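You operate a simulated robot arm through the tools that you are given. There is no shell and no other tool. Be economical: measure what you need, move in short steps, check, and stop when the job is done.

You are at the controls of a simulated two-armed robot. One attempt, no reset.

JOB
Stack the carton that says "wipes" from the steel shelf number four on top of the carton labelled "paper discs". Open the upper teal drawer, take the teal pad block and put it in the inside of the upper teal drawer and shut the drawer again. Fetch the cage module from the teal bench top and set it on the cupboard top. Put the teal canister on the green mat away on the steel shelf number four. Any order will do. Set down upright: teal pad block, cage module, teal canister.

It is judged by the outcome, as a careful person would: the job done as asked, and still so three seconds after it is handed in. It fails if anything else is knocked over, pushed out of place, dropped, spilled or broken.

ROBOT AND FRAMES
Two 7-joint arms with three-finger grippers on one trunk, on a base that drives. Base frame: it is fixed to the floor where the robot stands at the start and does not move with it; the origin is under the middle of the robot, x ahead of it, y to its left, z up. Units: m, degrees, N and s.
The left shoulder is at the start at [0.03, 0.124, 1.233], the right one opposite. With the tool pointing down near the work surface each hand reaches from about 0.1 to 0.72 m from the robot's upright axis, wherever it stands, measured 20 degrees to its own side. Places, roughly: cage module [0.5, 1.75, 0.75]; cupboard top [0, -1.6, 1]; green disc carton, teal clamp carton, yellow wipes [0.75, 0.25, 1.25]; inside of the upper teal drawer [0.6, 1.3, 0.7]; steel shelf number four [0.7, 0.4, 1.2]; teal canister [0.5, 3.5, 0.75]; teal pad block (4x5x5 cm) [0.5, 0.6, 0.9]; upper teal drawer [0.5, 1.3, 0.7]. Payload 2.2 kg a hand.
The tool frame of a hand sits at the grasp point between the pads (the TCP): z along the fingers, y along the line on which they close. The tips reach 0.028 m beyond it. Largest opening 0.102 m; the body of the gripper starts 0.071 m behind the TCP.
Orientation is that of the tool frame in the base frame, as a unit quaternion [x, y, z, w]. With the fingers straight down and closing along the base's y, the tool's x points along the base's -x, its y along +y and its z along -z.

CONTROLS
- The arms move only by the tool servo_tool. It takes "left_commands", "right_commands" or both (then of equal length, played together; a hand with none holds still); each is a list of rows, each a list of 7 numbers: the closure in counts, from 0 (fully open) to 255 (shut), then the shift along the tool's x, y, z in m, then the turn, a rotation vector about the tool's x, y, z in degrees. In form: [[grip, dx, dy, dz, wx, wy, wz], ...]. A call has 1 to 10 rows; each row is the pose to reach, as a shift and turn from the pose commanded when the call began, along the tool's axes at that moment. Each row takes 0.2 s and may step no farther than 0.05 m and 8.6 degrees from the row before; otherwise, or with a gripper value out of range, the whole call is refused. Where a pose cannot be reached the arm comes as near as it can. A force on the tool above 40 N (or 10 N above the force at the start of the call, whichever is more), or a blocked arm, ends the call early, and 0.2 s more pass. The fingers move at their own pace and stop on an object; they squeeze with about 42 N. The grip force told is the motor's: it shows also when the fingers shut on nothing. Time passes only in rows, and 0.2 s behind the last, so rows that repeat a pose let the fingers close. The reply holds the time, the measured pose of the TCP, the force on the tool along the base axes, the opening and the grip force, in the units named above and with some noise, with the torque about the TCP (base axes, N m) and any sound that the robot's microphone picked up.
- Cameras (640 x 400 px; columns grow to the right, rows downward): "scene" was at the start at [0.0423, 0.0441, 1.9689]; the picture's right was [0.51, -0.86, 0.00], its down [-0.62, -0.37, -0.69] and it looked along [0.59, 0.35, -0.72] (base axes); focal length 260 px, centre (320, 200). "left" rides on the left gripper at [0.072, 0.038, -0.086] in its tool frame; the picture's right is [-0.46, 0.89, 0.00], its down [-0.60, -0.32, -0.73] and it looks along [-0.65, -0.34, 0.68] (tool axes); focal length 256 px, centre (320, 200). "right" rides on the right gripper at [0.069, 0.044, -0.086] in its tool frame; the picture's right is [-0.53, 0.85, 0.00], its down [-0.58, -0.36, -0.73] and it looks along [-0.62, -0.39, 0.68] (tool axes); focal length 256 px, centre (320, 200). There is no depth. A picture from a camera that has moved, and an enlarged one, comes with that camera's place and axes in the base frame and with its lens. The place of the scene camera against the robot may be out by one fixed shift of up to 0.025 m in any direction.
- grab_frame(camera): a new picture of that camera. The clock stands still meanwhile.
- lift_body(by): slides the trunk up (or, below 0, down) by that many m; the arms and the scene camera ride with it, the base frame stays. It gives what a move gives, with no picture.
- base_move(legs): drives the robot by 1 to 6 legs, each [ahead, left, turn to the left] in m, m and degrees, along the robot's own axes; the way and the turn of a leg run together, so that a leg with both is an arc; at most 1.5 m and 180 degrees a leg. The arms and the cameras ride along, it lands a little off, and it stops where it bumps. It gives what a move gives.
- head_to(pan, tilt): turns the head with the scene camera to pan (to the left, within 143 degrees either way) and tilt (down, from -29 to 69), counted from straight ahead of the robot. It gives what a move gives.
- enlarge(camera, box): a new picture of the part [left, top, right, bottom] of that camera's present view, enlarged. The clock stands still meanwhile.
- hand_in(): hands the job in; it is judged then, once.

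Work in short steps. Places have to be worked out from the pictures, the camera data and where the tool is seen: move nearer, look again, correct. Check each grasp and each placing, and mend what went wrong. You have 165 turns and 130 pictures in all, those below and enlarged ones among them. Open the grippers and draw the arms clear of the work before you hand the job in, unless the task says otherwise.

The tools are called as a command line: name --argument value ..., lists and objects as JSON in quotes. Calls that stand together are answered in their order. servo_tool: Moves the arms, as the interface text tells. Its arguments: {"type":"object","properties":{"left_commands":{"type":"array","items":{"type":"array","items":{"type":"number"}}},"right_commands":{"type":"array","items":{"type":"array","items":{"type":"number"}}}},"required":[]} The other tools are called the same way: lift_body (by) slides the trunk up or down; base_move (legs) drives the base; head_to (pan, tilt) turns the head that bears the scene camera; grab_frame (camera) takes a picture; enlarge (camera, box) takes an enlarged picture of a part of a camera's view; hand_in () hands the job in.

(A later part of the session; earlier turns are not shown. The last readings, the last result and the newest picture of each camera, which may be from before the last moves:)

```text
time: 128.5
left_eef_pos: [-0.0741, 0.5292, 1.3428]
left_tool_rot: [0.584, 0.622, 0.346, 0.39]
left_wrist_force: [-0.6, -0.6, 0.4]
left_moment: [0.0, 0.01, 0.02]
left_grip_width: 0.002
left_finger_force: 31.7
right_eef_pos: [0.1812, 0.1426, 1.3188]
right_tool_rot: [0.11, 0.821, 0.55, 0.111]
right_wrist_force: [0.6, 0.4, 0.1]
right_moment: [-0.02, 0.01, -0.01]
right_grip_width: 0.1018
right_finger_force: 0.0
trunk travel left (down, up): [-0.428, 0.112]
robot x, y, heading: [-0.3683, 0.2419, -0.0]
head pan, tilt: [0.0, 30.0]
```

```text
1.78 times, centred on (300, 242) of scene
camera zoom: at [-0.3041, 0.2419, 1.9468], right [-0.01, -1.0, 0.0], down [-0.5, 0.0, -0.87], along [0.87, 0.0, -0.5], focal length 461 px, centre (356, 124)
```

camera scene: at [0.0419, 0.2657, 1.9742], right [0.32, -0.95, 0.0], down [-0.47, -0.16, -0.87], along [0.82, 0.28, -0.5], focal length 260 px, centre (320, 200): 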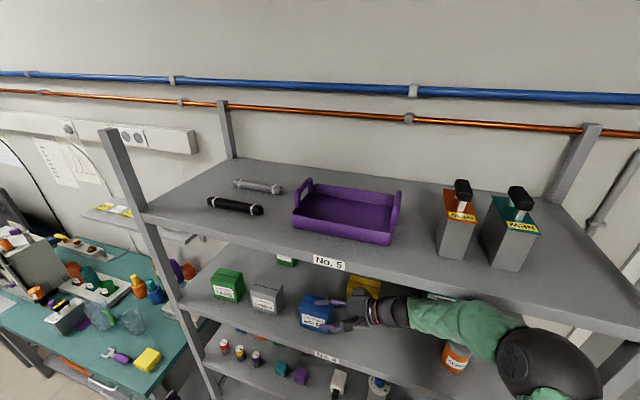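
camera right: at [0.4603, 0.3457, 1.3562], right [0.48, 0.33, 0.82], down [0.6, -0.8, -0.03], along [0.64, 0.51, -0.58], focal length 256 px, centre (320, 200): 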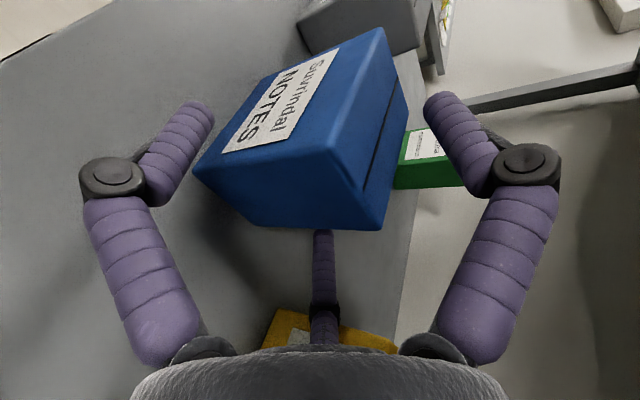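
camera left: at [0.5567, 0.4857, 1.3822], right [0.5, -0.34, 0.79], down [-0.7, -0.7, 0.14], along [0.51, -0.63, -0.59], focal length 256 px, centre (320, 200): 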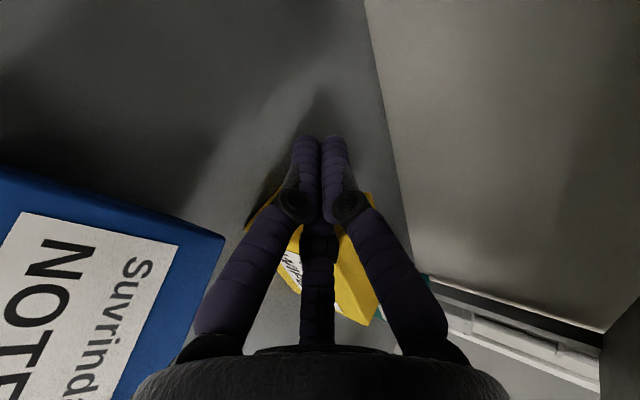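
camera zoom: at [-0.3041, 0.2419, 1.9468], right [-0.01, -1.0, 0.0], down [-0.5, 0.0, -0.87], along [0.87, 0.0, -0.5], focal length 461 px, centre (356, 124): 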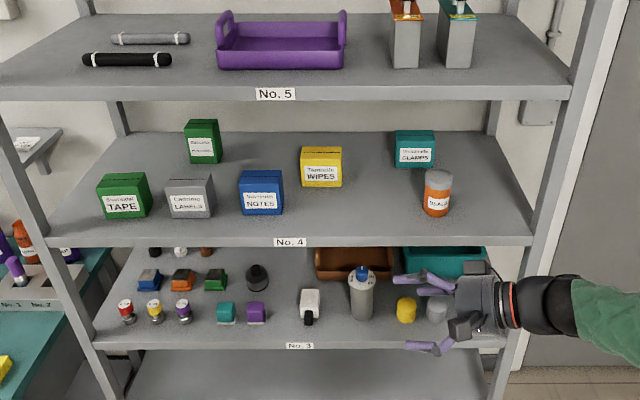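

All good: notes is back within ~1 cm, everything else intact. Next, wipes with the left hand from the left in the "one finger on top, two on the faces" posture. First reorient the left hand: pitch down, then roll −148°.

servo_tool --left_commands '[[0, 0, 0, 0, 8, 0, 0], [0, 0, 0, 0, 16, 0, 0], [0, 0, 0, 0, 24, 0, 0], [0, 0, 0, 0, 32, 0, 0], [0, 0, 0, 0, 40, 0, 0], [0, 0, 0, 0, 48, 0, 0], [0, 0, 0, 0, 56, 0, 0], [0, 0, 0, 0, 63, 0, 0]]'

servo_tool --left_commands '[[0, 0, 0, 0, 0, 0, -8.5], [0, 0, 0, 0, 0, 0, -17], [0, 0, 0, 0, 0, 0, -25.5], [0, 0, 0, 0, 0, 0, -34], [0, 0, 0, 0, 0, 0, -42.5], [0, 0, 0, 0, 0, 0, -51], [0, 0, 0, 0, 0, 0, -59.5], [0, 0, 0, 0, 0, 0, -68], [0, 0, 0, 0, 0, 0, -76], [0, 0, 0, 0, 0, 0, -84]]'

servo_tool --left_commands '[[0, 0, 0, 0, 0, 0, -8.5], [0, 0, 0, 0, 0, 0, -17], [0, 0, 0, 0, 0, 0, -25.5], [0, 0, 0, 0, 0, 0, -34], [0, 0, 0, 0, 0, 0, -42.5], [0, 0, 0, 0, 0, 0, -51], [0, 0, 0, 0, 0, 0, -57.5], [0, 0, 0, 0, 0, 0, -64]]'

servo_tool --left_commands '[[0, 0, 0, 0, 4.3, 6.9, 0], [0, 0, 0, 0, 8.5, 13.6, 0], [0, 0, 0, 0, 12.7, 20.4, 0], [0, 0, 0, 0, 17, 27.2, 0], [0, 0, 0, 0, 21.2, 34, 0], [0, 0, 0, 0, 25.4, 40.8, 0], [0, 0, 0, 0, 29.1, 46.7, 0]]'

```text
time: 130.3
left_eef_pos: [-0.0624, 0.5932, 1.2796]
left_tool_rot: [0.68, 0.697, 0.098, 0.207]
left_wrist_force: [-0.1, 0.2, 0.4]
left_moment: [0.0, 0.04, 0.04]
left_grip_width: 0.1022
left_finger_force: 0.0
left hand out of reach, approached as far as the arm can: row 3, 4, 5, 6, 7, 8
right_eef_pos: [0.1819, 0.1416, 1.3196]
right_tool_rot: [0.11, 0.821, 0.55, 0.11]
right_wrist_force: [-0.1, 0.0, 0.0]
right_moment: [-0.01, -0.03, 0.03]
right_grip_width: 0.102
right_finger_force: 0.0
trunk travel left (down, up): [-0.428, 0.112]
robot x, y, heading: [-0.3672, 0.2422, -0.3]
head pan, tilt: [0.0, 30.0]
```

```text
time: 132.5
left_eef_pos: [-0.0618, 0.589, 1.2837]
left_tool_rot: [0.038, 0.972, -0.067, 0.222]
left_wrist_force: [0.2, 0.1, 0.5]
left_moment: [-0.02, -0.01, -0.01]
left_grip_width: 0.1022
left_finger_force: 0.0
right_eef_pos: [0.182, 0.1411, 1.3201]
right_tool_rot: [0.109, 0.821, 0.55, 0.111]
right_wrist_force: [0.4, -0.3, 0.5]
right_moment: [0.03, 0.02, 0.0]
right_grip_width: 0.1019
right_finger_force: 0.1
trunk travel left (down, up): [-0.428, 0.112]
robot x, y, heading: [-0.3689, 0.2385, -0.3]
head pan, tilt: [0.0, 30.0]
```

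```text
time: 134.3
left_eef_pos: [-0.0598, 0.6389, 1.2744]
left_tool_rot: [-0.483, 0.845, -0.174, 0.15]
left_wrist_force: [-0.5, 0.5, -0.5]
left_moment: [-0.06, 0.09, -0.12]
left_grip_width: 0.1021
left_finger_force: 0.0
left hand out of reach, approached as far as the arm can: row 7, 8
right_eef_pos: [0.1827, 0.1449, 1.3187]
right_tool_rot: [0.11, 0.821, 0.549, 0.109]
right_wrist_force: [0.5, 0.2, 0.1]
right_moment: [-0.03, 0.01, 0.0]
right_grip_width: 0.1019
right_finger_force: 0.1
trunk travel left (down, up): [-0.428, 0.112]
robot x, y, heading: [-0.3667, 0.2361, -0.3]
head pan, tilt: [0.0, 30.0]
```

```text
time: 135.9
left_eef_pos: [-0.0614, 0.6358, 1.274]
left_tool_rot: [-0.323, 0.766, -0.55, -0.079]
left_wrist_force: [-0.4, 1.4, 0.2]
left_moment: [0.01, 0.02, -0.04]
left_grip_width: 0.102
left_finger_force: 0.1
right_eef_pos: [0.1822, 0.1429, 1.3187]
right_tool_rot: [0.11, 0.821, 0.55, 0.111]
right_wrist_force: [0.1, 0.0, 0.9]
right_moment: [-0.01, 0.0, 0.0]
right_grip_width: 0.1017
right_finger_force: 0.1
trunk travel left (down, up): [-0.428, 0.112]
robot x, y, heading: [-0.3682, 0.2379, -0.2]
head pan, tilt: [0.0, 30.0]
```

The hand is close; base turn −15° and a −27° roll will put one finger straight up. I do that while shifting the robot left in front of the wipes approach line.

base_move --legs '[[0, 0.31, 0], [0, 0, -15]]'

servo_tool --left_commands '[[0, 0, 0, 0, 0, 0, -7], [0, 0, 0, 0, 0, 0, -14], [0, 0, 0, 0, 0, 0, -21], [0, 0, 0, 0, 0, 0, -27]]'

```text
time: 138.9
left_eef_pos: [0.0305, 0.8485, 1.275]
left_tool_rot: [-0.221, 0.802, -0.534, -0.15]
left_wrist_force: [1.1, -0.3, -0.2]
left_moment: [0.03, 0.01, 0.02]
left_grip_width: 0.1021
left_finger_force: 0.0
right_eef_pos: [0.14, 0.3101, 1.3187]
right_tool_rot: [0.215, 0.799, 0.532, 0.18]
right_wrist_force: [0.0, -0.1, -0.2]
right_moment: [0.02, 0.01, -0.03]
right_grip_width: 0.102
right_finger_force: 0.0
trunk travel left (down, up): [-0.428, 0.112]
robot x, y, heading: [-0.3679, 0.5436, -14.8]
head pan, tilt: [0.0, 30.0]
```

```text
time: 139.9
left_eef_pos: [0.0169, 0.8498, 1.2617]
left_tool_rot: [-0.391, 0.734, -0.49, -0.261]
left_wrist_force: [0.6, -0.6, -0.3]
left_moment: [-0.03, 0.04, -0.03]
left_grip_width: 0.1022
left_finger_force: 0.0
left hand out of reach, approached as far as the arm can: row 4
right_eef_pos: [0.1401, 0.3121, 1.3193]
right_tool_rot: [0.214, 0.8, 0.531, 0.181]
right_wrist_force: [-0.2, 1.1, -0.3]
right_moment: [-0.01, 0.02, 0.0]
right_grip_width: 0.102
right_finger_force: 0.1
trunk travel left (down, up): [-0.428, 0.112]
robot x, y, heading: [-0.3656, 0.5447, -15.0]
head pan, tilt: [0.0, 30.0]
```

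Left hand oriented well (finger up, pointing −y, 22° down). I pull the right hand back out of the way while bringing the left hand to its pre-entry position.

servo_tool --right_commands '[[0, 0, 0, -0.025, 0, 0, 0], [0, 0, 0, -0.05, 0, 0, 0], [0, 0, 0, -0.075, 0, 0, 0], [0, 0, 0, -0.1, 0, 0, 0], [0, 0, 0, -0.125, 0, 0, 0], [0, 0, 0, -0.15, 0, 0, 0], [0, 0, 0, -0.175, 0, 0, 0], [0, 0, 0, -0.2, 0, 0, 0], [0, 0, 0, -0.21, 0, 0, 0], [0, 0, 0, -0.22, 0, 0, 0]]' --left_commands '[[0, 0.0036, -0.0364, 0.0292, 0, 0, 0], [0, 0.0072, -0.0728, 0.0584, 0, 0, 0], [0, 0.0108, -0.109, 0.0876, 0, 0, 0], [0, 0.0144, -0.1456, 0.1168, 0, 0, 0], [0, 0.018, -0.182, 0.146, 0, 0, 0], [0, 0.0216, -0.218, 0.175, 0, 0, 0], [0, 0.0252, -0.255, 0.204, 0, 0, 0], [0, 0.0288, -0.291, 0.2336, 0, 0, 0], [0, 0.0324, -0.3276, 0.2628, 0, 0, 0], [0, 0.036, -0.364, 0.292, 0, 0, 0]]'

grab_frame --camera "scene"

```text
time: 142.1
left_eef_pos: [0.1776, 0.463, 1.2303]
left_tool_rot: [-0.395, 0.718, -0.523, -0.235]
left_wrist_force: [1.0, -0.3, 0.7]
left_moment: [0.04, -0.03, 0.01]
left_grip_width: 0.1018
left_finger_force: 0.0
left hand out of reach, approached as far as the arm can: row 1, 2, 3, 4, 5, 6, 7, 8, 9, 10
right_eef_pos: [0.027, 0.1407, 1.4009]
right_tool_rot: [0.215, 0.799, 0.532, 0.181]
right_wrist_force: [-0.2, 0.1, 0.4]
right_moment: [0.02, -0.02, 0.01]
right_grip_width: 0.1019
right_finger_force: 0.1
trunk travel left (down, up): [-0.428, 0.112]
robot x, y, heading: [-0.3692, 0.5402, -15.3]
head pan, tilt: [0.0, 30.0]
```

```text
54 pictures are left
camera scene: at [-0.3044, 0.5298, 1.9468], right [-0.26, -0.97, 0.0], down [-0.48, 0.13, -0.87], along [0.84, -0.23, -0.5], focal length 260 px, centre (320, 200)
```

scene: 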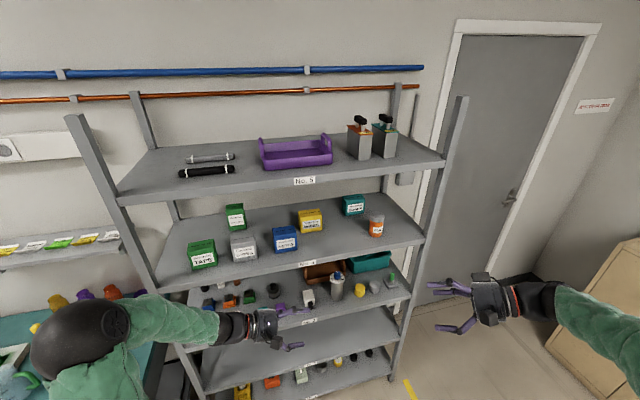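

The left arm is near some joint limit. I try the remaining shift in one more call before considering a reset.

servo_tool --left_commands '[[0, 0.03, -0.02, -0.012, 0, 0, 0], [0, 0.05, -0.045, -0.024, 0, 0, 0], [0, 0.05, -0.085, -0.03, 0, 0, 0], [0, 0.05, -0.125, -0.04, 0, 0, 0], [0, 0.05, -0.165, -0.05, 0, 0, 0]]'

```text
time: 143.3
left_eef_pos: [0.1598, 0.4621, 1.2544]
left_tool_rot: [-0.395, 0.718, -0.524, -0.235]
left_wrist_force: [0.7, -0.1, 0.2]
left_moment: [0.03, 0.0, 0.0]
left_grip_width: 0.1021
left_finger_force: 0.0
left hand out of reach, approached as far as the arm can: row 1, 2, 3, 4, 5
right_eef_pos: [0.0269, 0.1409, 1.4011]
right_tool_rot: [0.215, 0.8, 0.531, 0.181]
right_wrist_force: [0.2, -0.1, 0.4]
right_moment: [0.02, 0.04, -0.01]
right_grip_width: 0.102
right_finger_force: 0.0
trunk travel left (down, up): [-0.428, 0.112]
robot x, y, heading: [-0.3721, 0.544, -15.2]
head pan, tilt: [0.0, 30.0]
```

Stuck; I reset the left arm toward its start pose (tool down, up and left), then repeat the sequence that worked.

servo_tool --left_commands '[[0, 0.0155, 0.003, -0.045, -4.2, -5.6, 0], [0, 0.031, 0.006, -0.09, -8.5, -11.2, 0], [0, 0.0465, 0.008, -0.135, -12.7, -16.8, 0], [0, 0.062, 0.011, -0.18, -16.9, -22.4, 0], [0, 0.0775, 0.014, -0.225, -21.1, -28, 0], [0, 0.093, 0.017, -0.27, -25.4, -33.6, 0], [0, 0.1085, 0.02, -0.315, -29.6, -39.2, 0], [0, 0.124, 0.022, -0.36, -33.8, -44.8, 0], [0, 0.1395, 0.025, -0.405, -38.1, -50.4, 0], [0, 0.155, 0.028, -0.45, -42.3, -56, 0]]'

servo_tool --left_commands '[[0, 0, 0, 0, 0, 0, 8], [0, 0, 0, 0, 0, 0, 16], [0, 0, 0, 0, 0, 0, 24], [0, 0, 0, 0, 0, 0, 32], [0, 0, 0, 0, 0, 0, 40], [0, 0, 0, 0, 0, 0, 48], [0, 0, 0, 0, 0, 0, 56], [0, 0, 0, 0, 0, 0, 62]]'

```text
time: 145.5
left_eef_pos: [-0.1361, 0.9299, 1.4606]
left_tool_rot: [-0.514, 0.842, -0.143, 0.077]
left_wrist_force: [0.8, 0.2, -0.4]
left_moment: [-0.02, -0.01, 0.0]
left_grip_width: 0.1022
left_finger_force: 0.0
left hand out of reach, approached as far as the arm can: row 1, 2, 3, 4, 5, 6, 7, 8, 9, 10
right_eef_pos: [0.029, 0.1441, 1.4005]
right_tool_rot: [0.215, 0.8, 0.53, 0.181]
right_wrist_force: [-0.4, 0.2, 0.2]
right_moment: [-0.03, 0.01, -0.02]
right_grip_width: 0.1021
right_finger_force: 0.0
trunk travel left (down, up): [-0.428, 0.112]
robot x, y, heading: [-0.3668, 0.5435, -15.1]
head pan, tilt: [0.0, 30.0]
```

```text
time: 147.3
left_eef_pos: [-0.1427, 0.9337, 1.4609]
left_tool_rot: [-0.005, 0.987, -0.082, 0.141]
left_wrist_force: [0.3, -0.6, -0.7]
left_moment: [0.0, -0.02, -0.04]
left_grip_width: 0.1019
left_finger_force: 0.1
right_eef_pos: [0.0271, 0.1409, 1.401]
right_tool_rot: [0.214, 0.8, 0.531, 0.18]
right_wrist_force: [-0.9, 0.1, -0.6]
right_moment: [0.0, -0.01, 0.01]
right_grip_width: 0.102
right_finger_force: 0.1
trunk travel left (down, up): [-0.428, 0.112]
robot x, y, heading: [-0.3629, 0.5432, -15.1]
head pan, tilt: [0.0, 30.0]
```

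Arm recovered. I level the tool, move near the start pose, turn the base to −30°, and redo the proven yaw.

servo_tool --left_commands '[[0, -0.041, -0.019, -0.002, -2.4, 4, 0], [0, -0.082, -0.038, -0.004, -4.8, 8.1, 0], [0, -0.123, -0.057, -0.006, -7.2, 12.2, 0], [0, -0.164, -0.076, -0.009, -9.6, 16.2, 0]]'

base_move --legs '[[0, 0.08, -15]]'

servo_tool --left_commands '[[0, 0, 0, 0, 0, 0, -8.5], [0, 0, 0, 0, 0, 0, -17], [0, 0, 0, 0, 0, 0, -25.5], [0, 0, 0, 0, 0, 0, -34], [0, 0, 0, 0, 0, 0, -42.5], [0, 0, 0, 0, 0, 0, -51], [0, 0, 0, 0, 0, 0, -59.5], [0, 0, 0, 0, 0, 0, -68], [0, 0, 0, 0, 0, 0, -71], [0, 0, 0, 0, 0, 0, -74]]'

```text
time: 148.3
left_eef_pos: [-0.2079, 0.9055, 1.5761]
left_tool_rot: [0.082, 0.992, -0.032, 0.092]
left_wrist_force: [-3.9, -3.1, 14.2]
left_moment: [0.43, -0.09, 0.1]
left_grip_width: 0.1019
left_finger_force: 0.1
left hand out of reach, approached as far as the arm can: row 1, 2, 3, 4
right_eef_pos: [0.0257, 0.1436, 1.4014]
right_tool_rot: [0.215, 0.799, 0.532, 0.182]
right_wrist_force: [-1.1, 2.0, -0.2]
right_moment: [-0.08, -0.04, -0.15]
right_grip_width: 0.102
right_finger_force: 0.0
trunk travel left (down, up): [-0.428, 0.112]
robot x, y, heading: [-0.3668, 0.5495, -15.0]
head pan, tilt: [0.0, 30.0]
```

```text
time: 149.6
left_eef_pos: [-0.1042, 0.9353, 1.5804]
left_tool_rot: [0.126, 0.99, -0.014, 0.058]
left_wrist_force: [0.2, -1.0, -0.1]
left_moment: [-0.03, 0.03, 0.0]
left_grip_width: 0.1021
left_finger_force: 0.0
right_eef_pos: [-0.0609, 0.1242, 1.4013]
right_tool_rot: [0.317, 0.765, 0.503, 0.248]
right_wrist_force: [-0.4, -0.6, 1.4]
right_moment: [-0.02, -0.02, 0.0]
right_grip_width: 0.1017
right_finger_force: 0.0
trunk travel left (down, up): [-0.428, 0.112]
robot x, y, heading: [-0.3314, 0.6164, -30.3]
head pan, tilt: [0.0, 30.0]
```

```text
time: 151.8
left_eef_pos: [-0.1056, 0.9363, 1.5825]
left_tool_rot: [-0.496, 0.866, -0.046, 0.038]
left_wrist_force: [-0.9, 0.6, 0.0]
left_moment: [-0.02, 0.03, 0.0]
left_grip_width: 0.1017
left_finger_force: 0.2
right_eef_pos: [-0.0614, 0.125, 1.401]
right_tool_rot: [0.317, 0.765, 0.502, 0.248]
right_wrist_force: [-0.2, -0.3, 0.4]
right_moment: [-0.01, -0.01, 0.03]
right_grip_width: 0.1019
right_finger_force: 0.1
trunk travel left (down, up): [-0.428, 0.112]
robot x, y, heading: [-0.3368, 0.6166, -30.2]
head pan, tilt: [0.0, 30.0]
```

I bring the hand forward first (it was too close to the body), then pitch to point −y.

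servo_tool --left_commands '[[0, 0.014, -0.042, 0.019, 0, 0, 0], [0, 0.028, -0.085, 0.038, 0, 0, 0], [0, 0.042, -0.127, 0.057, 0, 0, 0], [0, 0.057, -0.17, 0.077, 0, 0, 0], [0, 0.071, -0.212, 0.096, 0, 0, 0], [0, 0.085, -0.255, 0.115, 0, 0, 0], [0, 0.099, -0.297, 0.134, 0, 0, 0]]'

servo_tool --left_commands '[[0, 0, 0, 0, 4.1, 7, -0.9], [0, 0, 0, 0, 8.2, 13.9, -1.8], [0, 0, 0, 0, 12.3, 20.9, -2.7], [0, 0, 0, 0, 16.4, 27.8, -3.6], [0, 0, 0, 0, 20.5, 34.8, -4.5], [0, 0, 0, 0, 24.6, 41.7, -5.4], [0, 0, 0, 0, 28.7, 48.7, -6.3], [0, 0, 0, 0, 32.8, 55.6, -7.2]]'

```text
time: 153.4
left_eef_pos: [-0.1088, 0.758, 1.5036]
left_tool_rot: [-0.495, 0.867, -0.046, 0.039]
left_wrist_force: [-1.0, 1.5, -0.3]
left_moment: [-0.01, -0.03, -0.02]
left_grip_width: 0.1021
left_finger_force: 0.1
left hand out of reach, approached as far as the arm can: row 1, 2, 3, 4, 5, 6, 7
right_eef_pos: [-0.0621, 0.126, 1.4017]
right_tool_rot: [0.316, 0.764, 0.504, 0.249]
right_wrist_force: [0.7, -0.5, 0.9]
right_moment: [0.05, 0.02, -0.01]
right_grip_width: 0.1018
right_finger_force: 0.1
trunk travel left (down, up): [-0.428, 0.112]
robot x, y, heading: [-0.3362, 0.6189, -30.1]
head pan, tilt: [0.0, 30.0]
```

```text
time: 155.2
left_eef_pos: [-0.0676, 0.8079, 1.4613]
left_tool_rot: [-0.438, 0.706, -0.506, -0.234]
left_wrist_force: [-0.4, 0.5, 0.5]
left_moment: [-0.02, 0.0, -0.04]
left_grip_width: 0.102
left_finger_force: 0.0
left hand out of reach, approached as far as the arm can: row 1, 2, 3, 4, 5, 6, 7, 8
right_eef_pos: [-0.0604, 0.1266, 1.4015]
right_tool_rot: [0.317, 0.765, 0.503, 0.248]
right_wrist_force: [-0.2, 0.6, 0.2]
right_moment: [0.0, 0.04, -0.03]
right_grip_width: 0.1021
right_finger_force: 0.0
trunk travel left (down, up): [-0.428, 0.112]
robot x, y, heading: [-0.3376, 0.6165, -30.2]
head pan, tilt: [0.0, 30.0]
```

Still restricted; I look at the arm's configuration.

head_to --pan 35 --tilt 40

grab_frame --camera "scene"

```text
time: 156.2
left_eef_pos: [-0.0694, 0.8075, 1.4618]
left_tool_rot: [-0.437, 0.707, -0.504, -0.234]
left_wrist_force: [-1.1, 0.5, 0.6]
left_moment: [-0.02, 0.01, 0.05]
left_grip_width: 0.1021
left_finger_force: 0.2
right_eef_pos: [-0.0613, 0.1249, 1.4007]
right_tool_rot: [0.316, 0.765, 0.503, 0.248]
right_wrist_force: [0.1, 0.0, -0.4]
right_moment: [-0.02, 0.01, -0.01]
right_grip_width: 0.1019
right_finger_force: 0.2
trunk travel left (down, up): [-0.428, 0.112]
robot x, y, heading: [-0.3351, 0.6188, -30.1]
head pan, tilt: [35.0, 40.0]
```

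```text
53 pictures are left
camera scene: at [-0.2735, 0.6432, 1.9315], right [0.08, -1.0, 0.0], down [-0.64, -0.05, -0.77], along [0.76, 0.06, -0.64], focal length 260 px, centre (320, 200)
```

scene: 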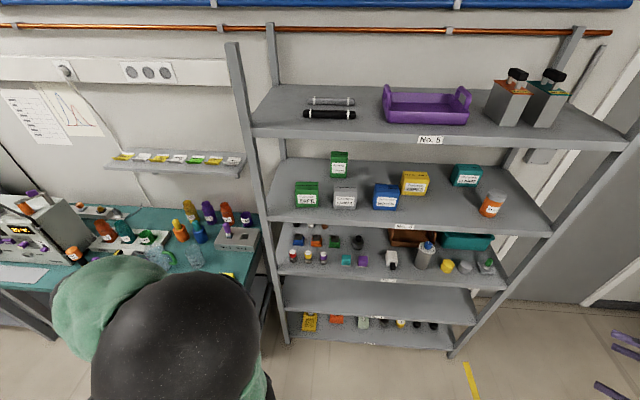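

The elbow has swivelled up next to the head. I unwind: pitch back to tool-down, roll to start orientation, then stretch forward to reset the elbow.

servo_tool --left_commands '[[0, 0, 0, 0, -4.6, -7, 0], [0, 0, 0, 0, -9.3, -14.1, 0], [0, 0, 0, 0, -13.9, -21.1, 0], [0, 0, 0, 0, -18.5, -28.2, 0], [0, 0, 0, 0, -23.2, -35.2, 0], [0, 0, 0, 0, -27.8, -42.3, 0], [0, 0, 0, 0, -32.4, -49.3, 0], [0, 0, 0, 0, -37.1, -56.4, 0]]'

servo_tool --left_commands '[[0, 0, 0, 0, 0, 0, 8.5], [0, 0, 0, 0, 0, 0, 17], [0, 0, 0, 0, 0, 0, 25.5], [0, 0, 0, 0, 0, 0, 34], [0, 0, 0, 0, 0, 0, 42.5], [0, 0, 0, 0, 0, 0, 51], [0, 0, 0, 0, 0, 0, 59.5], [0, 0, 0, 0, 0, 0, 68], [0, 0, 0, 0, 0, 0, 76.5], [0, 0, 0, 0, 0, 0, 85]]'

```text
time: 158.0
left_eef_pos: [-0.125, 0.8092, 1.4811]
left_tool_rot: [-0.522, 0.852, -0.011, 0.022]
left_wrist_force: [0.8, -0.2, 0.4]
left_moment: [-0.02, 0.09, -0.02]
left_grip_width: 0.1021
left_finger_force: 0.1
left hand out of reach, approached as far as the arm can: row 1, 2, 3, 4, 5, 6, 7, 8
right_eef_pos: [-0.0569, 0.1255, 1.3991]
right_tool_rot: [0.318, 0.765, 0.503, 0.246]
right_wrist_force: [0.1, -0.1, 0.2]
right_moment: [-0.02, 0.02, 0.03]
right_grip_width: 0.1018
right_finger_force: 0.1
trunk travel left (down, up): [-0.428, 0.112]
robot x, y, heading: [-0.3344, 0.6202, -30.1]
head pan, tilt: [35.0, 40.0]
```

```text
time: 160.2
left_eef_pos: [-0.1334, 0.8139, 1.4713]
left_tool_rot: [0.196, 0.98, 0.007, 0.027]
left_wrist_force: [0.9, -0.3, 0.0]
left_moment: [0.04, -0.01, -0.02]
left_grip_width: 0.1022
left_finger_force: 0.0
left hand out of reach, approached as far as the arm can: row 2, 3, 5, 6, 10
right_eef_pos: [-0.0613, 0.125, 1.4005]
right_tool_rot: [0.317, 0.765, 0.503, 0.249]
right_wrist_force: [-0.2, 0.0, -1.0]
right_moment: [0.0, -0.02, 0.02]
right_grip_width: 0.102
right_finger_force: 0.2
trunk travel left (down, up): [-0.428, 0.112]
robot x, y, heading: [-0.3374, 0.6192, -30.0]
head pan, tilt: [35.0, 40.0]
```

Tool-down restored. Extend forward and down to reset the elbow.

servo_tool --left_commands '[[0, -0.038, 0, 0.025, 0, 0, 0], [0, -0.076, 0, 0.05, 0, 0, 0], [0, -0.113, 0, 0.075, 0, 0, 0], [0, -0.151, 0, 0.1, 0, 0, 0], [0, -0.188, 0, 0.125, 0, 0, 0], [0, -0.226, 0, 0.15, 0, 0, 0], [0, -0.264, 0, 0.175, 0, 0, 0], [0, -0.301, 0, 0.2, 0, 0, 0], [0, -0.339, 0, 0.225, 0, 0, 0], [0, -0.377, 0, 0.25, 0, 0, 0]]'

grab_frame --camera "scene"

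```text
time: 162.4
left_eef_pos: [-0.1291, 0.7103, 1.4285]
left_tool_rot: [0.191, 0.981, 0.008, 0.026]
left_wrist_force: [2.2, -0.1, 0.9]
left_moment: [-0.02, 0.05, 0.0]
left_grip_width: 0.1005
left_finger_force: 0.1
left hand out of reach, approached as far as the arm can: row 1, 2, 3, 4, 5, 6, 7, 8, 9, 10
right_eef_pos: [-0.0619, 0.1249, 1.4016]
right_tool_rot: [0.317, 0.765, 0.503, 0.248]
right_wrist_force: [0.4, 0.4, 0.6]
right_moment: [0.02, -0.01, 0.0]
right_grip_width: 0.1022
right_finger_force: 0.2
trunk travel left (down, up): [-0.428, 0.112]
robot x, y, heading: [-0.3398, 0.6187, -30.3]
head pan, tilt: [35.0, 40.0]
```

```text
52 pictures are left
camera scene: at [-0.2736, 0.6422, 1.9315], right [0.08, -1.0, 0.0], down [-0.64, -0.05, -0.77], along [0.76, 0.06, -0.64], focal length 260 px, centre (320, 200)
```

scene: 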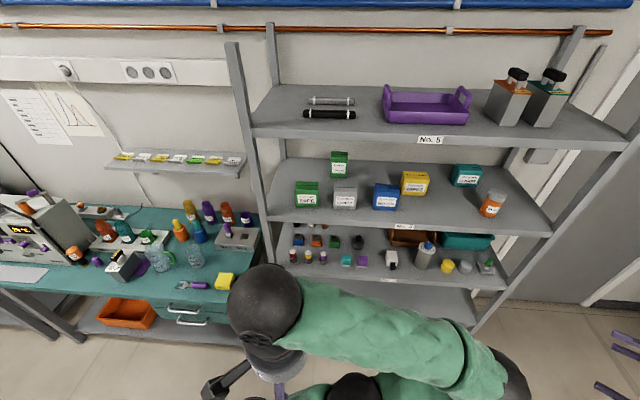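

The elbow has crossed over to the right. I sweep the hand far left and out to straighten the arm and let the elbow unwind.

servo_tool --left_commands '[[0, -0.0227, 0.0437, 0, 0, 0, 0], [0, -0.0454, 0.0874, 0, 0, 0, 0], [0, -0.068, 0.131, 0, 0, 0, 0], [0, -0.091, 0.175, 0, 0, 0, 0], [0, -0.1135, 0.2185, 0, 0, 0, 0], [0, -0.136, 0.262, 0, 0, 0, 0], [0, -0.159, 0.306, 0, 0, 0, 0], [0, -0.1816, 0.35, 0, 0, 0, 0], [0, -0.204, 0.393, 0, 0, 0, 0], [0, -0.227, 0.437, 0, 0, 0, 0]]'

grab_frame --camera "scene"

```text
time: 164.8
left_eef_pos: [0.1035, 1.0718, 1.6216]
left_tool_rot: [0.205, 0.936, 0.128, 0.255]
left_wrist_force: [1.2, 0.2, -0.2]
left_moment: [-0.03, 0.01, 0.0]
left_grip_width: 0.1019
left_finger_force: 0.1
left hand out of reach, approached as far as the arm can: row 1, 2, 3, 4, 5, 6, 7, 8, 9, 10
right_eef_pos: [-0.0566, 0.1287, 1.4011]
right_tool_rot: [0.317, 0.765, 0.502, 0.249]
right_wrist_force: [0.5, 0.3, -0.5]
right_moment: [0.0, 0.02, 0.04]
right_grip_width: 0.1018
right_finger_force: 0.1
trunk travel left (down, up): [-0.428, 0.112]
robot x, y, heading: [-0.3339, 0.6216, -30.5]
head pan, tilt: [35.0, 40.0]
stopped in row 10 (left hand): the arm was blocked; the commanded pose is now the measured one
```

```text
51 pictures are left
camera scene: at [-0.2677, 0.6466, 1.9313], right [0.08, -1.0, 0.0], down [-0.64, -0.06, -0.76], along [0.76, 0.06, -0.65], focal length 260 px, centre (320, 200)
```

scene: 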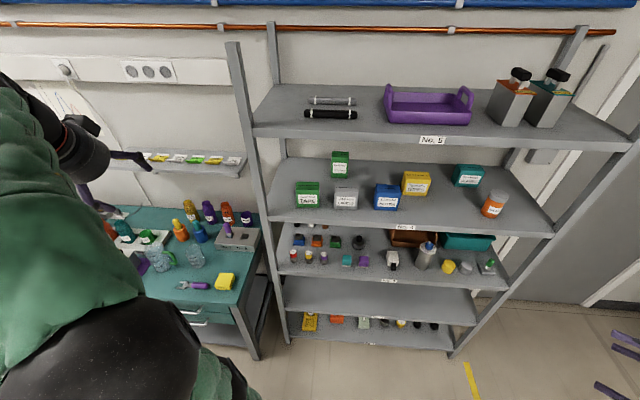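

The arm is straightening. I bring the hand down and forward toward a normal pose with tool-down orientation.

servo_tool --left_commands '[[0, -0.008, -0.029, 0.033, 2.6, 3.2, 0], [0, -0.016, -0.057, 0.065, 5.2, 6.4, 0], [0, -0.024, -0.086, 0.098, 7.8, 9.6, 0], [0, -0.033, -0.115, 0.13, 10.4, 12.8, 0], [0, -0.041, -0.143, 0.163, 13, 16, 0], [0, -0.049, -0.172, 0.196, 15.6, 19.2, 0], [0, -0.057, -0.2, 0.228, 18.2, 22.4, 0], [0, -0.065, -0.229, 0.261, 20.8, 25.6, 0]]'

grab_frame --camera "scene"

```text
time: 166.6
left_eef_pos: [0.1331, 0.9633, 1.2569]
left_tool_rot: [0.211, 0.964, -0.072, 0.144]
left_wrist_force: [0.7, -0.6, 0.2]
left_moment: [-0.03, 0.04, -0.01]
left_grip_width: 0.1019
left_finger_force: 0.0
left hand out of reach, approached as far as the arm can: row 1, 2, 3, 4, 5, 6, 7, 8
right_eef_pos: [-0.0595, 0.1253, 1.4001]
right_tool_rot: [0.317, 0.764, 0.503, 0.248]
right_wrist_force: [-0.4, 0.2, 1.0]
right_moment: [-0.03, -0.03, -0.02]
right_grip_width: 0.1021
right_finger_force: 0.1
trunk travel left (down, up): [-0.428, 0.112]
robot x, y, heading: [-0.3366, 0.6208, -30.3]
head pan, tilt: [35.0, 40.0]
```

```text
50 pictures are left
camera scene: at [-0.2712, 0.6431, 1.9314], right [0.08, -1.0, 0.0], down [-0.64, -0.05, -0.77], along [0.76, 0.06, -0.64], focal length 260 px, centre (320, 200)
```

scene: 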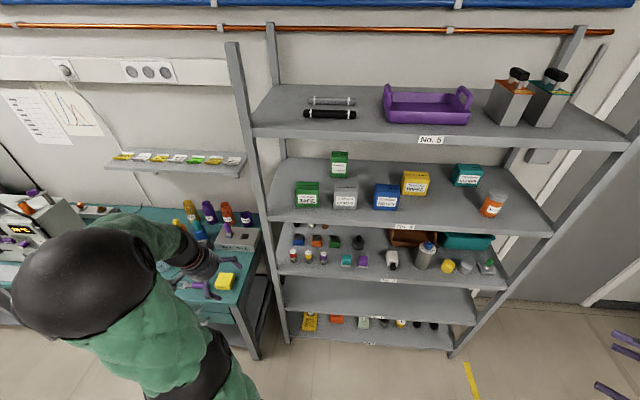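

The elbow is back out on the left – healthy. I raise to the proven starting height, then yaw.

servo_tool --left_commands '[[0, -0.018, -0.024, -0.035, 0, 0, 0], [0, -0.036, -0.048, -0.07, 0, 0, 0], [0, -0.053, -0.072, -0.105, 0, 0, 0], [0, -0.071, -0.096, -0.139, 0, 0, 0], [0, -0.089, -0.12, -0.174, 0, 0, 0], [0, -0.107, -0.144, -0.209, 0, 0, 0]]'

servo_tool --left_commands '[[0, 0, 0, 0, 0, 0, -8.4], [0, 0, 0, 0, 0, 0, -16.8], [0, 0, 0, 0, 0, 0, -25.2], [0, 0, 0, 0, 0, 0, -33.6], [0, 0, 0, 0, 0, 0, -42], [0, 0, 0, 0, 0, 0, -50.4], [0, 0, 0, 0, 0, 0, -58.8], [0, 0, 0, 0, 0, 0, -67.2], [0, 0, 0, 0, 0, 0, -75.6], [0, 0, 0, 0, 0, 0, -83]]'

```text
time: 168.0
left_eef_pos: [0.0739, 0.914, 1.4753]
left_tool_rot: [0.212, 0.954, -0.108, 0.185]
left_wrist_force: [0.4, -0.3, 0.3]
left_moment: [-0.02, 0.01, -0.01]
left_grip_width: 0.1022
left_finger_force: 0.1
left hand out of reach, approached as far as the arm can: row 1, 2, 3, 4, 5, 6
right_eef_pos: [-0.0607, 0.1266, 1.4003]
right_tool_rot: [0.317, 0.765, 0.503, 0.249]
right_wrist_force: [-0.2, 0.2, 0.6]
right_moment: [0.02, 0.0, 0.0]
right_grip_width: 0.1019
right_finger_force: 0.0
trunk travel left (down, up): [-0.428, 0.112]
robot x, y, heading: [-0.3332, 0.6182, -30.3]
head pan, tilt: [35.0, 40.0]
```

```text
time: 170.2
left_eef_pos: [0.0146, 0.9625, 1.4474]
left_tool_rot: [-0.466, 0.857, -0.205, 0.072]
left_wrist_force: [0.1, -0.1, -0.8]
left_moment: [0.01, 0.02, 0.04]
left_grip_width: 0.1021
left_finger_force: 0.1
left hand out of reach, approached as far as the arm can: row 8, 9, 10
right_eef_pos: [-0.061, 0.1276, 1.4026]
right_tool_rot: [0.317, 0.765, 0.503, 0.248]
right_wrist_force: [0.0, 0.9, -1.5]
right_moment: [0.0, -0.01, 0.01]
right_grip_width: 0.1022
right_finger_force: 0.1
trunk travel left (down, up): [-0.428, 0.112]
robot x, y, heading: [-0.3378, 0.6163, -30.3]
head pan, tilt: [35.0, 40.0]
```

Partly limited but close. I combine the pitch to −y with moving the hand forward and right, which gives the arm more room.

servo_tool --left_commands '[[0, 0.025, -0.026, 0.019, 1.7, 4.7, 0], [0, 0.05, -0.052, 0.039, 3.3, 9.4, 0], [0, 0.074, -0.078, 0.058, 5, 14.1, 0], [0, 0.099, -0.104, 0.077, 6.6, 18.8, 0], [0, 0.124, -0.13, 0.097, 8.3, 23.5, 0], [0, 0.149, -0.156, 0.116, 10, 28.3, 0], [0, 0.174, -0.182, 0.135, 11.6, 33, 0], [0, 0.198, -0.208, 0.154, 13.3, 37.7, 0], [0, 0.223, -0.234, 0.174, 14.9, 42.4, 0], [0, 0.248, -0.26, 0.193, 16.6, 47.1, 0]]'

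grab_frame --camera "scene"

```text
time: 172.4
left_eef_pos: [0.1363, 0.5712, 1.3227]
left_tool_rot: [-0.331, 0.767, -0.513, -0.198]
left_wrist_force: [0.4, -0.6, -0.2]
left_moment: [0.01, 0.0, -0.01]
left_grip_width: 0.1018
left_finger_force: 0.1
left hand out of reach, approached as far as the arm can: row 1, 2, 3, 4, 5, 6, 7, 8, 9, 10
right_eef_pos: [-0.0608, 0.1233, 1.4005]
right_tool_rot: [0.318, 0.764, 0.503, 0.248]
right_wrist_force: [-0.8, 0.5, -0.3]
right_moment: [0.02, 0.02, 0.0]
right_grip_width: 0.102
right_finger_force: 0.1
trunk travel left (down, up): [-0.428, 0.112]
robot x, y, heading: [-0.3349, 0.6177, -30.3]
head pan, tilt: [35.0, 40.0]
```

```text
49 pictures are left
camera scene: at [-0.273, 0.6409, 1.9315], right [0.08, -1.0, 0.0], down [-0.64, -0.05, -0.77], along [0.76, 0.07, -0.64], focal length 260 px, centre (320, 200)
```

scene: 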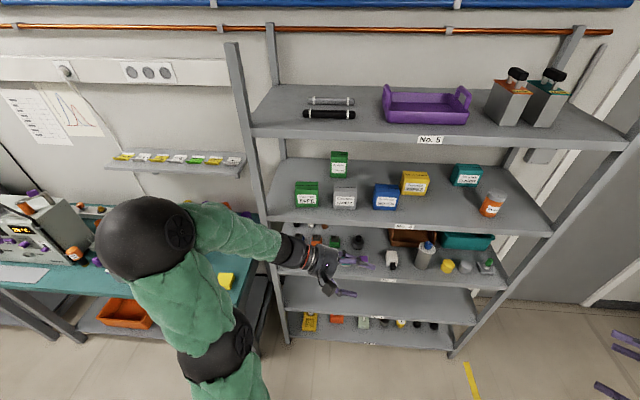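

Good configuration now. I extend +x and roll −13° to bring the top finger upright, checking reachability.

servo_tool --left_commands '[[0, -0.012, -0.033, 0.012, 0, 0, -2.6], [0, -0.024, -0.066, 0.024, 0, 0, -5.2], [0, -0.035, -0.098, 0.037, 0, 0, -7.8], [0, -0.047, -0.131, 0.049, 0, 0, -10.4], [0, -0.059, -0.164, 0.061, 0, 0, -13]]'

```text
time: 173.6
left_eef_pos: [0.2124, 0.4778, 1.2632]
left_tool_rot: [-0.409, 0.716, -0.515, -0.233]
left_wrist_force: [0.3, -0.9, -0.4]
left_moment: [0.04, 0.01, 0.0]
left_grip_width: 0.102
left_finger_force: 0.1
left hand out of reach, approached as far as the arm can: row 1, 2, 3, 4, 5
right_eef_pos: [-0.0604, 0.1265, 1.3991]
right_tool_rot: [0.317, 0.764, 0.504, 0.249]
right_wrist_force: [0.2, 0.7, -0.1]
right_moment: [0.0, 0.03, 0.03]
right_grip_width: 0.102
right_finger_force: 0.0
trunk travel left (down, up): [-0.428, 0.112]
robot x, y, heading: [-0.3349, 0.6183, -30.2]
head pan, tilt: [35.0, 40.0]
```

The left arm remains awkward, so I'll do wipes with the right hand: first nudge it to turn ~45° clockwise with the right fist, then grip it as I did the notes. I retract the left arm to the side, and bring the right fist forward.

servo_tool --left_commands '[[0, 0.007, 0.017, -0.042, 0, 0, 0], [0, 0.014, 0.035, -0.084, 0, 0, 0], [0, 0.022, 0.052, -0.126, 0, 0, 0], [0, 0.029, 0.07, -0.168, 0, 0, 0], [0, 0.036, 0.087, -0.21, 0, 0, 0], [0, 0.043, 0.105, -0.252, 0, 0, 0], [0, 0.05, 0.122, -0.294, 0, 0, 0], [0, 0.058, 0.14, -0.336, 0, 0, 0], [0, 0.065, 0.157, -0.378, 0, 0, 0]]'

base_move --legs '[[0, 0, 11.2]]'

head_to --pan 0 --tilt 35

```text
time: 175.6
left_eef_pos: [0.0132, 0.8261, 1.3584]
left_tool_rot: [-0.409, 0.716, -0.516, -0.233]
left_wrist_force: [-0.4, 0.4, -0.1]
left_moment: [-0.01, 0.0, -0.02]
left_grip_width: 0.1018
left_finger_force: 0.2
left hand out of reach, approached as far as the arm can: row 4, 5, 6, 7
right_eef_pos: [-0.0614, 0.126, 1.4015]
right_tool_rot: [0.317, 0.765, 0.502, 0.249]
right_wrist_force: [-1.6, 0.5, -0.3]
right_moment: [0.02, 0.0, -0.06]
right_grip_width: 0.1021
right_finger_force: 0.0
trunk travel left (down, up): [-0.428, 0.112]
robot x, y, heading: [-0.3363, 0.6158, -30.1]
head pan, tilt: [35.0, 40.0]
```

```text
time: 176.7
left_eef_pos: [-0.0333, 0.8885, 1.3579]
left_tool_rot: [-0.477, 0.673, -0.535, -0.182]
left_wrist_force: [0.7, -0.2, 0.6]
left_moment: [0.04, 0.02, -0.03]
left_grip_width: 0.1019
left_finger_force: 0.0
right_eef_pos: [0.0282, 0.1887, 1.401]
right_tool_rot: [0.242, 0.791, 0.525, 0.199]
right_wrist_force: [0.0, 0.3, -0.1]
right_moment: [0.0, 0.01, -0.02]
right_grip_width: 0.102
right_finger_force: 0.0
trunk travel left (down, up): [-0.428, 0.112]
robot x, y, heading: [-0.334, 0.618, -19.1]
head pan, tilt: [35.0, 40.0]
```

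```text
time: 177.7
left_eef_pos: [-0.0337, 0.8876, 1.3584]
left_tool_rot: [-0.477, 0.673, -0.535, -0.182]
left_wrist_force: [-0.6, 0.4, 0.6]
left_moment: [0.04, -0.02, 0.02]
left_grip_width: 0.1022
left_finger_force: 0.0
right_eef_pos: [0.028, 0.1886, 1.401]
right_tool_rot: [0.242, 0.792, 0.525, 0.199]
right_wrist_force: [-0.7, 0.6, -0.1]
right_moment: [0.0, 0.0, -0.04]
right_grip_width: 0.102
right_finger_force: 0.0
trunk travel left (down, up): [-0.428, 0.112]
robot x, y, heading: [-0.3344, 0.6197, -18.9]
head pan, tilt: [0.0, 35.0]
```

Right hand forward as a fist, then drive so it is just in front of the wipes' left-front corner.

servo_tool --right_commands '[[255, -0.0075, -0.0035, 0.043, 0, 0, 0], [255, -0.015, -0.007, 0.086, 0, 0, 0], [255, -0.0225, -0.0105, 0.129, 0, 0, 0], [255, -0.03, -0.0145, 0.172, 0, 0, 0], [255, -0.037, -0.018, 0.215, 0, 0, 0], [255, -0.0445, -0.0215, 0.258, 0, 0, 0], [255, -0.052, -0.025, 0.301, 0, 0, 0]]'

base_move --legs '[[0.308, 0.068, 0]]'

grab_frame --camera "right"

grab_frame --camera "scene"

```text
time: 179.3
left_eef_pos: [-0.0316, 0.8885, 1.3572]
left_tool_rot: [-0.477, 0.673, -0.536, -0.182]
left_wrist_force: [0.1, -0.7, -1.6]
left_moment: [-0.01, 0.01, 0.0]
left_grip_width: 0.102
left_finger_force: 0.0
right_eef_pos: [0.2383, 0.3668, 1.2699]
right_tool_rot: [0.242, 0.792, 0.524, 0.2]
right_wrist_force: [0.5, 0.3, 0.9]
right_moment: [0.03, 0.01, 0.04]
right_grip_width: 0.0021
right_finger_force: 31.9
trunk travel left (down, up): [-0.428, 0.112]
robot x, y, heading: [-0.3387, 0.6172, -19.2]
head pan, tilt: [0.0, 35.0]
```

```text
time: 181.4
left_eef_pos: [0.2767, 0.8519, 1.3571]
left_tool_rot: [-0.476, 0.674, -0.535, -0.182]
left_wrist_force: [0.2, -0.4, 0.1]
left_moment: [-0.02, -0.01, 0.02]
left_grip_width: 0.1018
left_finger_force: 0.0
right_eef_pos: [0.5445, 0.3314, 1.2689]
right_tool_rot: [0.243, 0.791, 0.525, 0.199]
right_wrist_force: [0.3, -0.3, -0.1]
right_moment: [0.01, -0.01, 0.01]
right_grip_width: 0.0017
right_finger_force: 31.8
trunk travel left (down, up): [-0.428, 0.112]
robot x, y, heading: [-0.0244, 0.5845, -19.3]
head pan, tilt: [0.0, 35.0]
```

```text
48 pictures are left
camera right: at [0.446, 0.3232, 1.3384], right [0.58, -0.04, 0.82], down [-0.02, -1.0, -0.03], along [0.82, 0.0, -0.58], focal length 256 px, centre (320, 200)
```

right: 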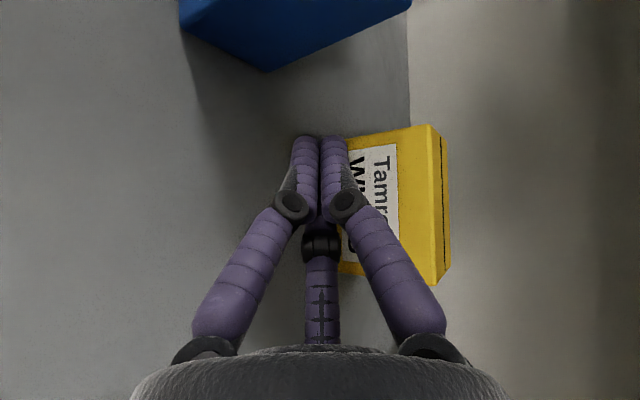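

```text
47 pictures are left
camera scene: at [0.0321, 0.5671, 1.939], right [-0.33, -0.94, 0.0], down [-0.54, 0.19, -0.82], along [0.77, -0.27, -0.57], focal length 260 px, centre (320, 200)
```

scene: 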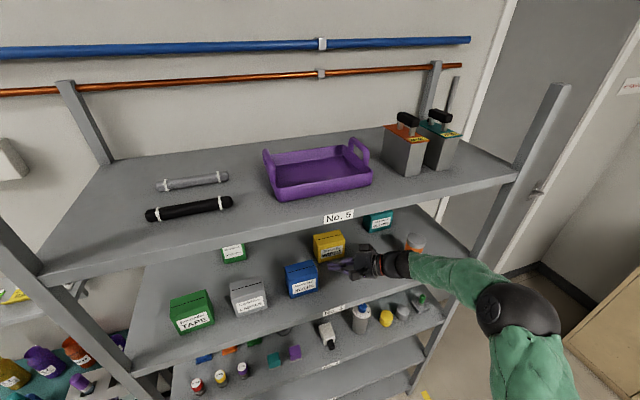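

Clear view: wipes front x≈0.608, y 0.27–0.364; fist tip at (0.56,0.352). I push +x by 0.09 to turn it clockwise.

servo_tool --right_commands '[[255, -0.0161, 0.0035, 0.0114, 0, 0, 0], [255, -0.0322, 0.007, 0.0228, 0, 0, 0], [255, -0.0484, 0.0104, 0.0341, 0, 0, 0], [255, -0.0645, 0.0139, 0.0455, 0, 0, 0], [255, -0.0725, 0.0157, 0.0512, 0, 0, 0]]'

grab_frame --camera "right"

```text
time: 182.6
left_eef_pos: [0.2762, 0.8517, 1.3576]
left_tool_rot: [-0.476, 0.674, -0.535, -0.182]
left_wrist_force: [0.1, 0.2, 0.4]
left_moment: [0.02, 0.02, 0.0]
left_grip_width: 0.1019
left_finger_force: 0.0
right_eef_pos: [0.6324, 0.3294, 1.2707]
right_tool_rot: [0.243, 0.791, 0.524, 0.199]
right_wrist_force: [-0.6, -0.1, -0.2]
right_moment: [0.02, -0.01, 0.01]
right_grip_width: 0.0023
right_finger_force: 31.7
trunk travel left (down, up): [-0.428, 0.112]
robot x, y, heading: [-0.026, 0.5823, -19.0]
head pan, tilt: [0.0, 35.0]
```

```text
46 pictures are left
camera right: at [0.536, 0.3227, 1.3391], right [0.58, -0.04, 0.82], down [-0.02, -1.0, -0.03], along [0.82, 0.0, -0.58], focal length 256 px, centre (320, 200)
```

right: 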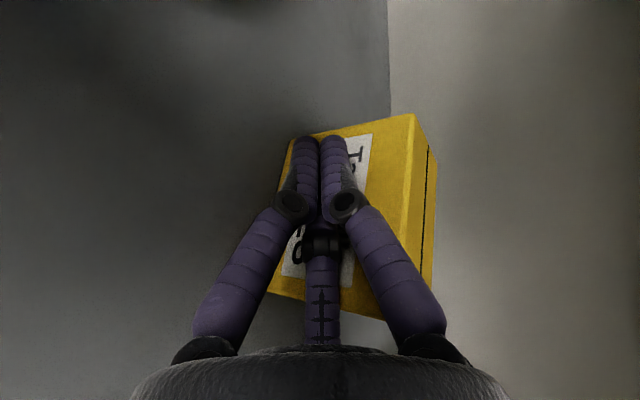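

It has turned only slightly so far. I push another 6 cm.

servo_tool --right_commands '[[255, -0.0145, 0.004, 0.0125, 0, 0, 0], [255, -0.0295, 0.0078, 0.0245, 0, 0, 0], [255, -0.0445, 0.0117, 0.038, 0, 0, 0]]'

grab_frame --camera "right"

```text
time: 183.4
left_eef_pos: [0.2779, 0.8519, 1.3582]
left_tool_rot: [-0.476, 0.673, -0.535, -0.182]
left_wrist_force: [0.2, -0.5, -0.2]
left_moment: [0.02, 0.01, -0.02]
left_grip_width: 0.1021
left_finger_force: 0.0
right_eef_pos: [0.693, 0.3362, 1.2704]
right_tool_rot: [0.242, 0.791, 0.525, 0.201]
right_wrist_force: [0.2, -0.5, 0.2]
right_moment: [0.01, 0.0, -0.01]
right_grip_width: 0.002
right_finger_force: 31.2
trunk travel left (down, up): [-0.428, 0.112]
robot x, y, heading: [-0.0249, 0.5835, -19.0]
head pan, tilt: [0.0, 35.0]
```

```text
45 pictures are left
camera right: at [0.5948, 0.3281, 1.3394], right [0.58, -0.04, 0.82], down [-0.02, -1.0, -0.03], along [0.82, 0.0, -0.58], focal length 256 px, centre (320, 200)
```

right: 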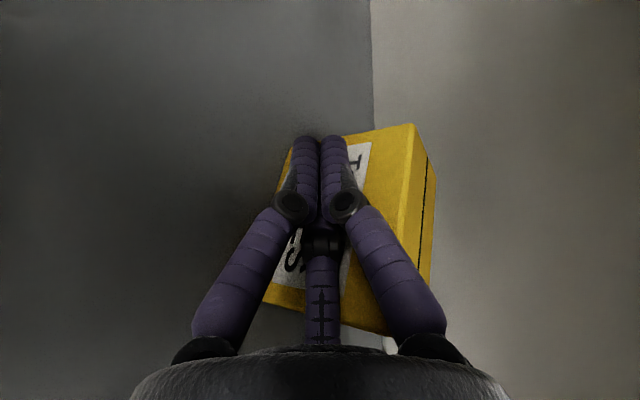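

The carton has turned ~26° and sits at about x 0.69–0.78. I'll grip its right end with a steeper hand (35°) so the wrist clears the bottle. Retract, open, and steepen first.

servo_tool --right_commands '[[255, 0.032, -0.007, -0.023, 0, 0, 0], [255, 0.065, -0.014, -0.046, 0, 0, 0], [0, 0.078, 0.012, -0.062, 3, 0, 0], [0, 0.075, 0.03, -0.07, 6.5, 0, 0], [0, 0.072, 0.032, -0.075, 10, 0, 0], [0, 0.072, 0.032, -0.075, 13, 0, 0]]'

enlarge --camera "scene" --box '[220, 190, 500, 350]'

grab_frame --camera "right"

```text
time: 184.8
left_eef_pos: [0.2768, 0.8523, 1.357]
left_tool_rot: [-0.476, 0.673, -0.535, -0.183]
left_wrist_force: [0.8, 0.8, 0.7]
left_moment: [0.01, 0.01, -0.02]
left_grip_width: 0.102
left_finger_force: 0.0
right_eef_pos: [0.5967, 0.335, 1.3232]
right_tool_rot: [0.264, 0.846, 0.431, 0.172]
right_wrist_force: [0.3, 0.9, -0.8]
right_moment: [-0.01, 0.01, -0.05]
right_grip_width: 0.1018
right_finger_force: 0.1
trunk travel left (down, up): [-0.428, 0.112]
robot x, y, heading: [-0.029, 0.5791, -19.1]
head pan, tilt: [0.0, 35.0]
```

```text
2.29 times, centred on (360, 270) of scene
camera zoom: at [0.0312, 0.5678, 1.939], right [-0.33, -0.94, 0.0], down [-0.54, 0.19, -0.82], along [0.77, -0.27, -0.57], focal length 593 px, centre (229, 40)
```

zoom: 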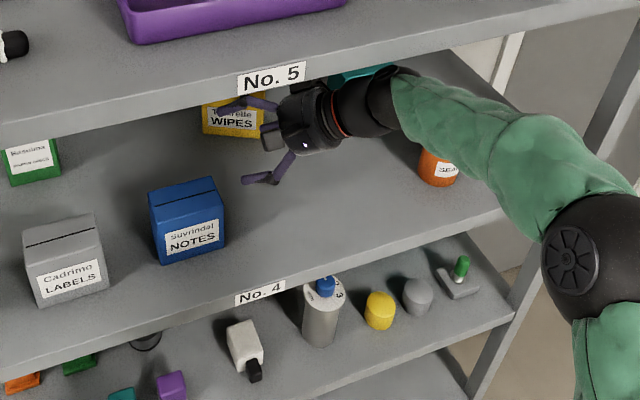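

```text
43 pictures are left
camera right: at [0.509, 0.3423, 1.4037], right [0.68, 0.1, 0.73], down [-0.02, -0.99, 0.15], along [0.73, -0.12, -0.67], focal length 256 px, centre (320, 200)
```

right: 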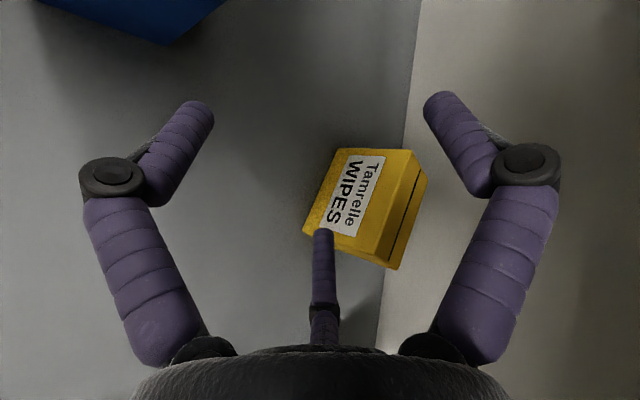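

Wipes' right-end centre is ≈(0.705,0.267), its width axis at ~65°. I yaw the hand 12° more and go round to the pre-grasp point to its right.

servo_tool --right_commands '[[0, -0.026, -0.017, -0.029, -0.2, 2.5, -1.7], [0, -0.053, -0.034, -0.058, -0.4, 5, -3.5], [0, -0.079, -0.0505, -0.087, -0.6, 7.5, -5.2], [0, -0.108, -0.039, -0.068, -0.8, 9.8, -6.9], [0, -0.138, -0.0284, -0.0485, -0.8, 9.8, -6.9]]'

grab_frame --camera "right"

enlarge --camera "scene" --box '[280, 190, 600, 390]'

```text
time: 186.0
left_eef_pos: [0.2775, 0.852, 1.3579]
left_tool_rot: [-0.477, 0.673, -0.535, -0.183]
left_wrist_force: [0.3, -0.2, 0.0]
left_moment: [-0.02, 0.0, -0.02]
left_grip_width: 0.1021
left_finger_force: 0.0
right_eef_pos: [0.6503, 0.2143, 1.3316]
right_tool_rot: [0.173, 0.869, 0.447, 0.125]
right_wrist_force: [0.2, -0.1, 1.6]
right_moment: [-0.08, 0.08, 0.05]
right_grip_width: 0.1017
right_finger_force: 0.1
right hand out of reach, approached as far as the arm can: row 5
trunk travel left (down, up): [-0.428, 0.112]
robot x, y, heading: [-0.0233, 0.5826, -19.0]
head pan, tilt: [0.0, 35.0]
```

```text
42 pictures are left
camera right: at [0.5622, 0.2043, 1.4128], right [0.65, 0.24, 0.73], down [0.18, -0.97, 0.15], along [0.74, 0.03, -0.67], focal length 256 px, centre (320, 200)
```

right: 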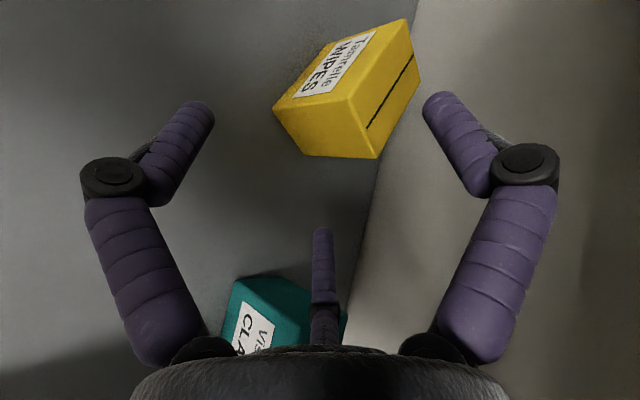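

```text
2.00 times, centred on (440, 290) of scene
camera zoom: at [0.0327, 0.5677, 1.9387], right [-0.33, -0.94, 0.0], down [-0.54, 0.19, -0.82], along [0.77, -0.27, -0.57], focal length 519 px, centre (80, 20)
```

zoom: 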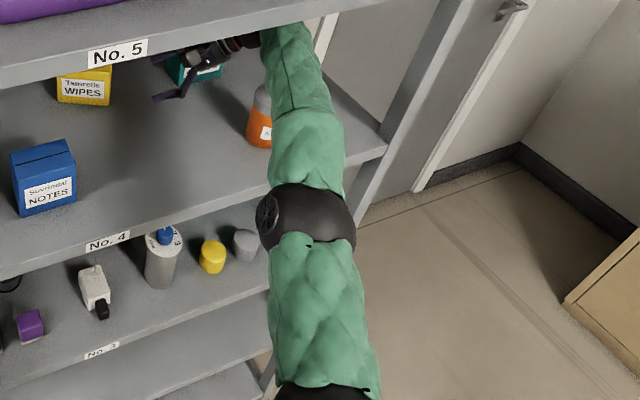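

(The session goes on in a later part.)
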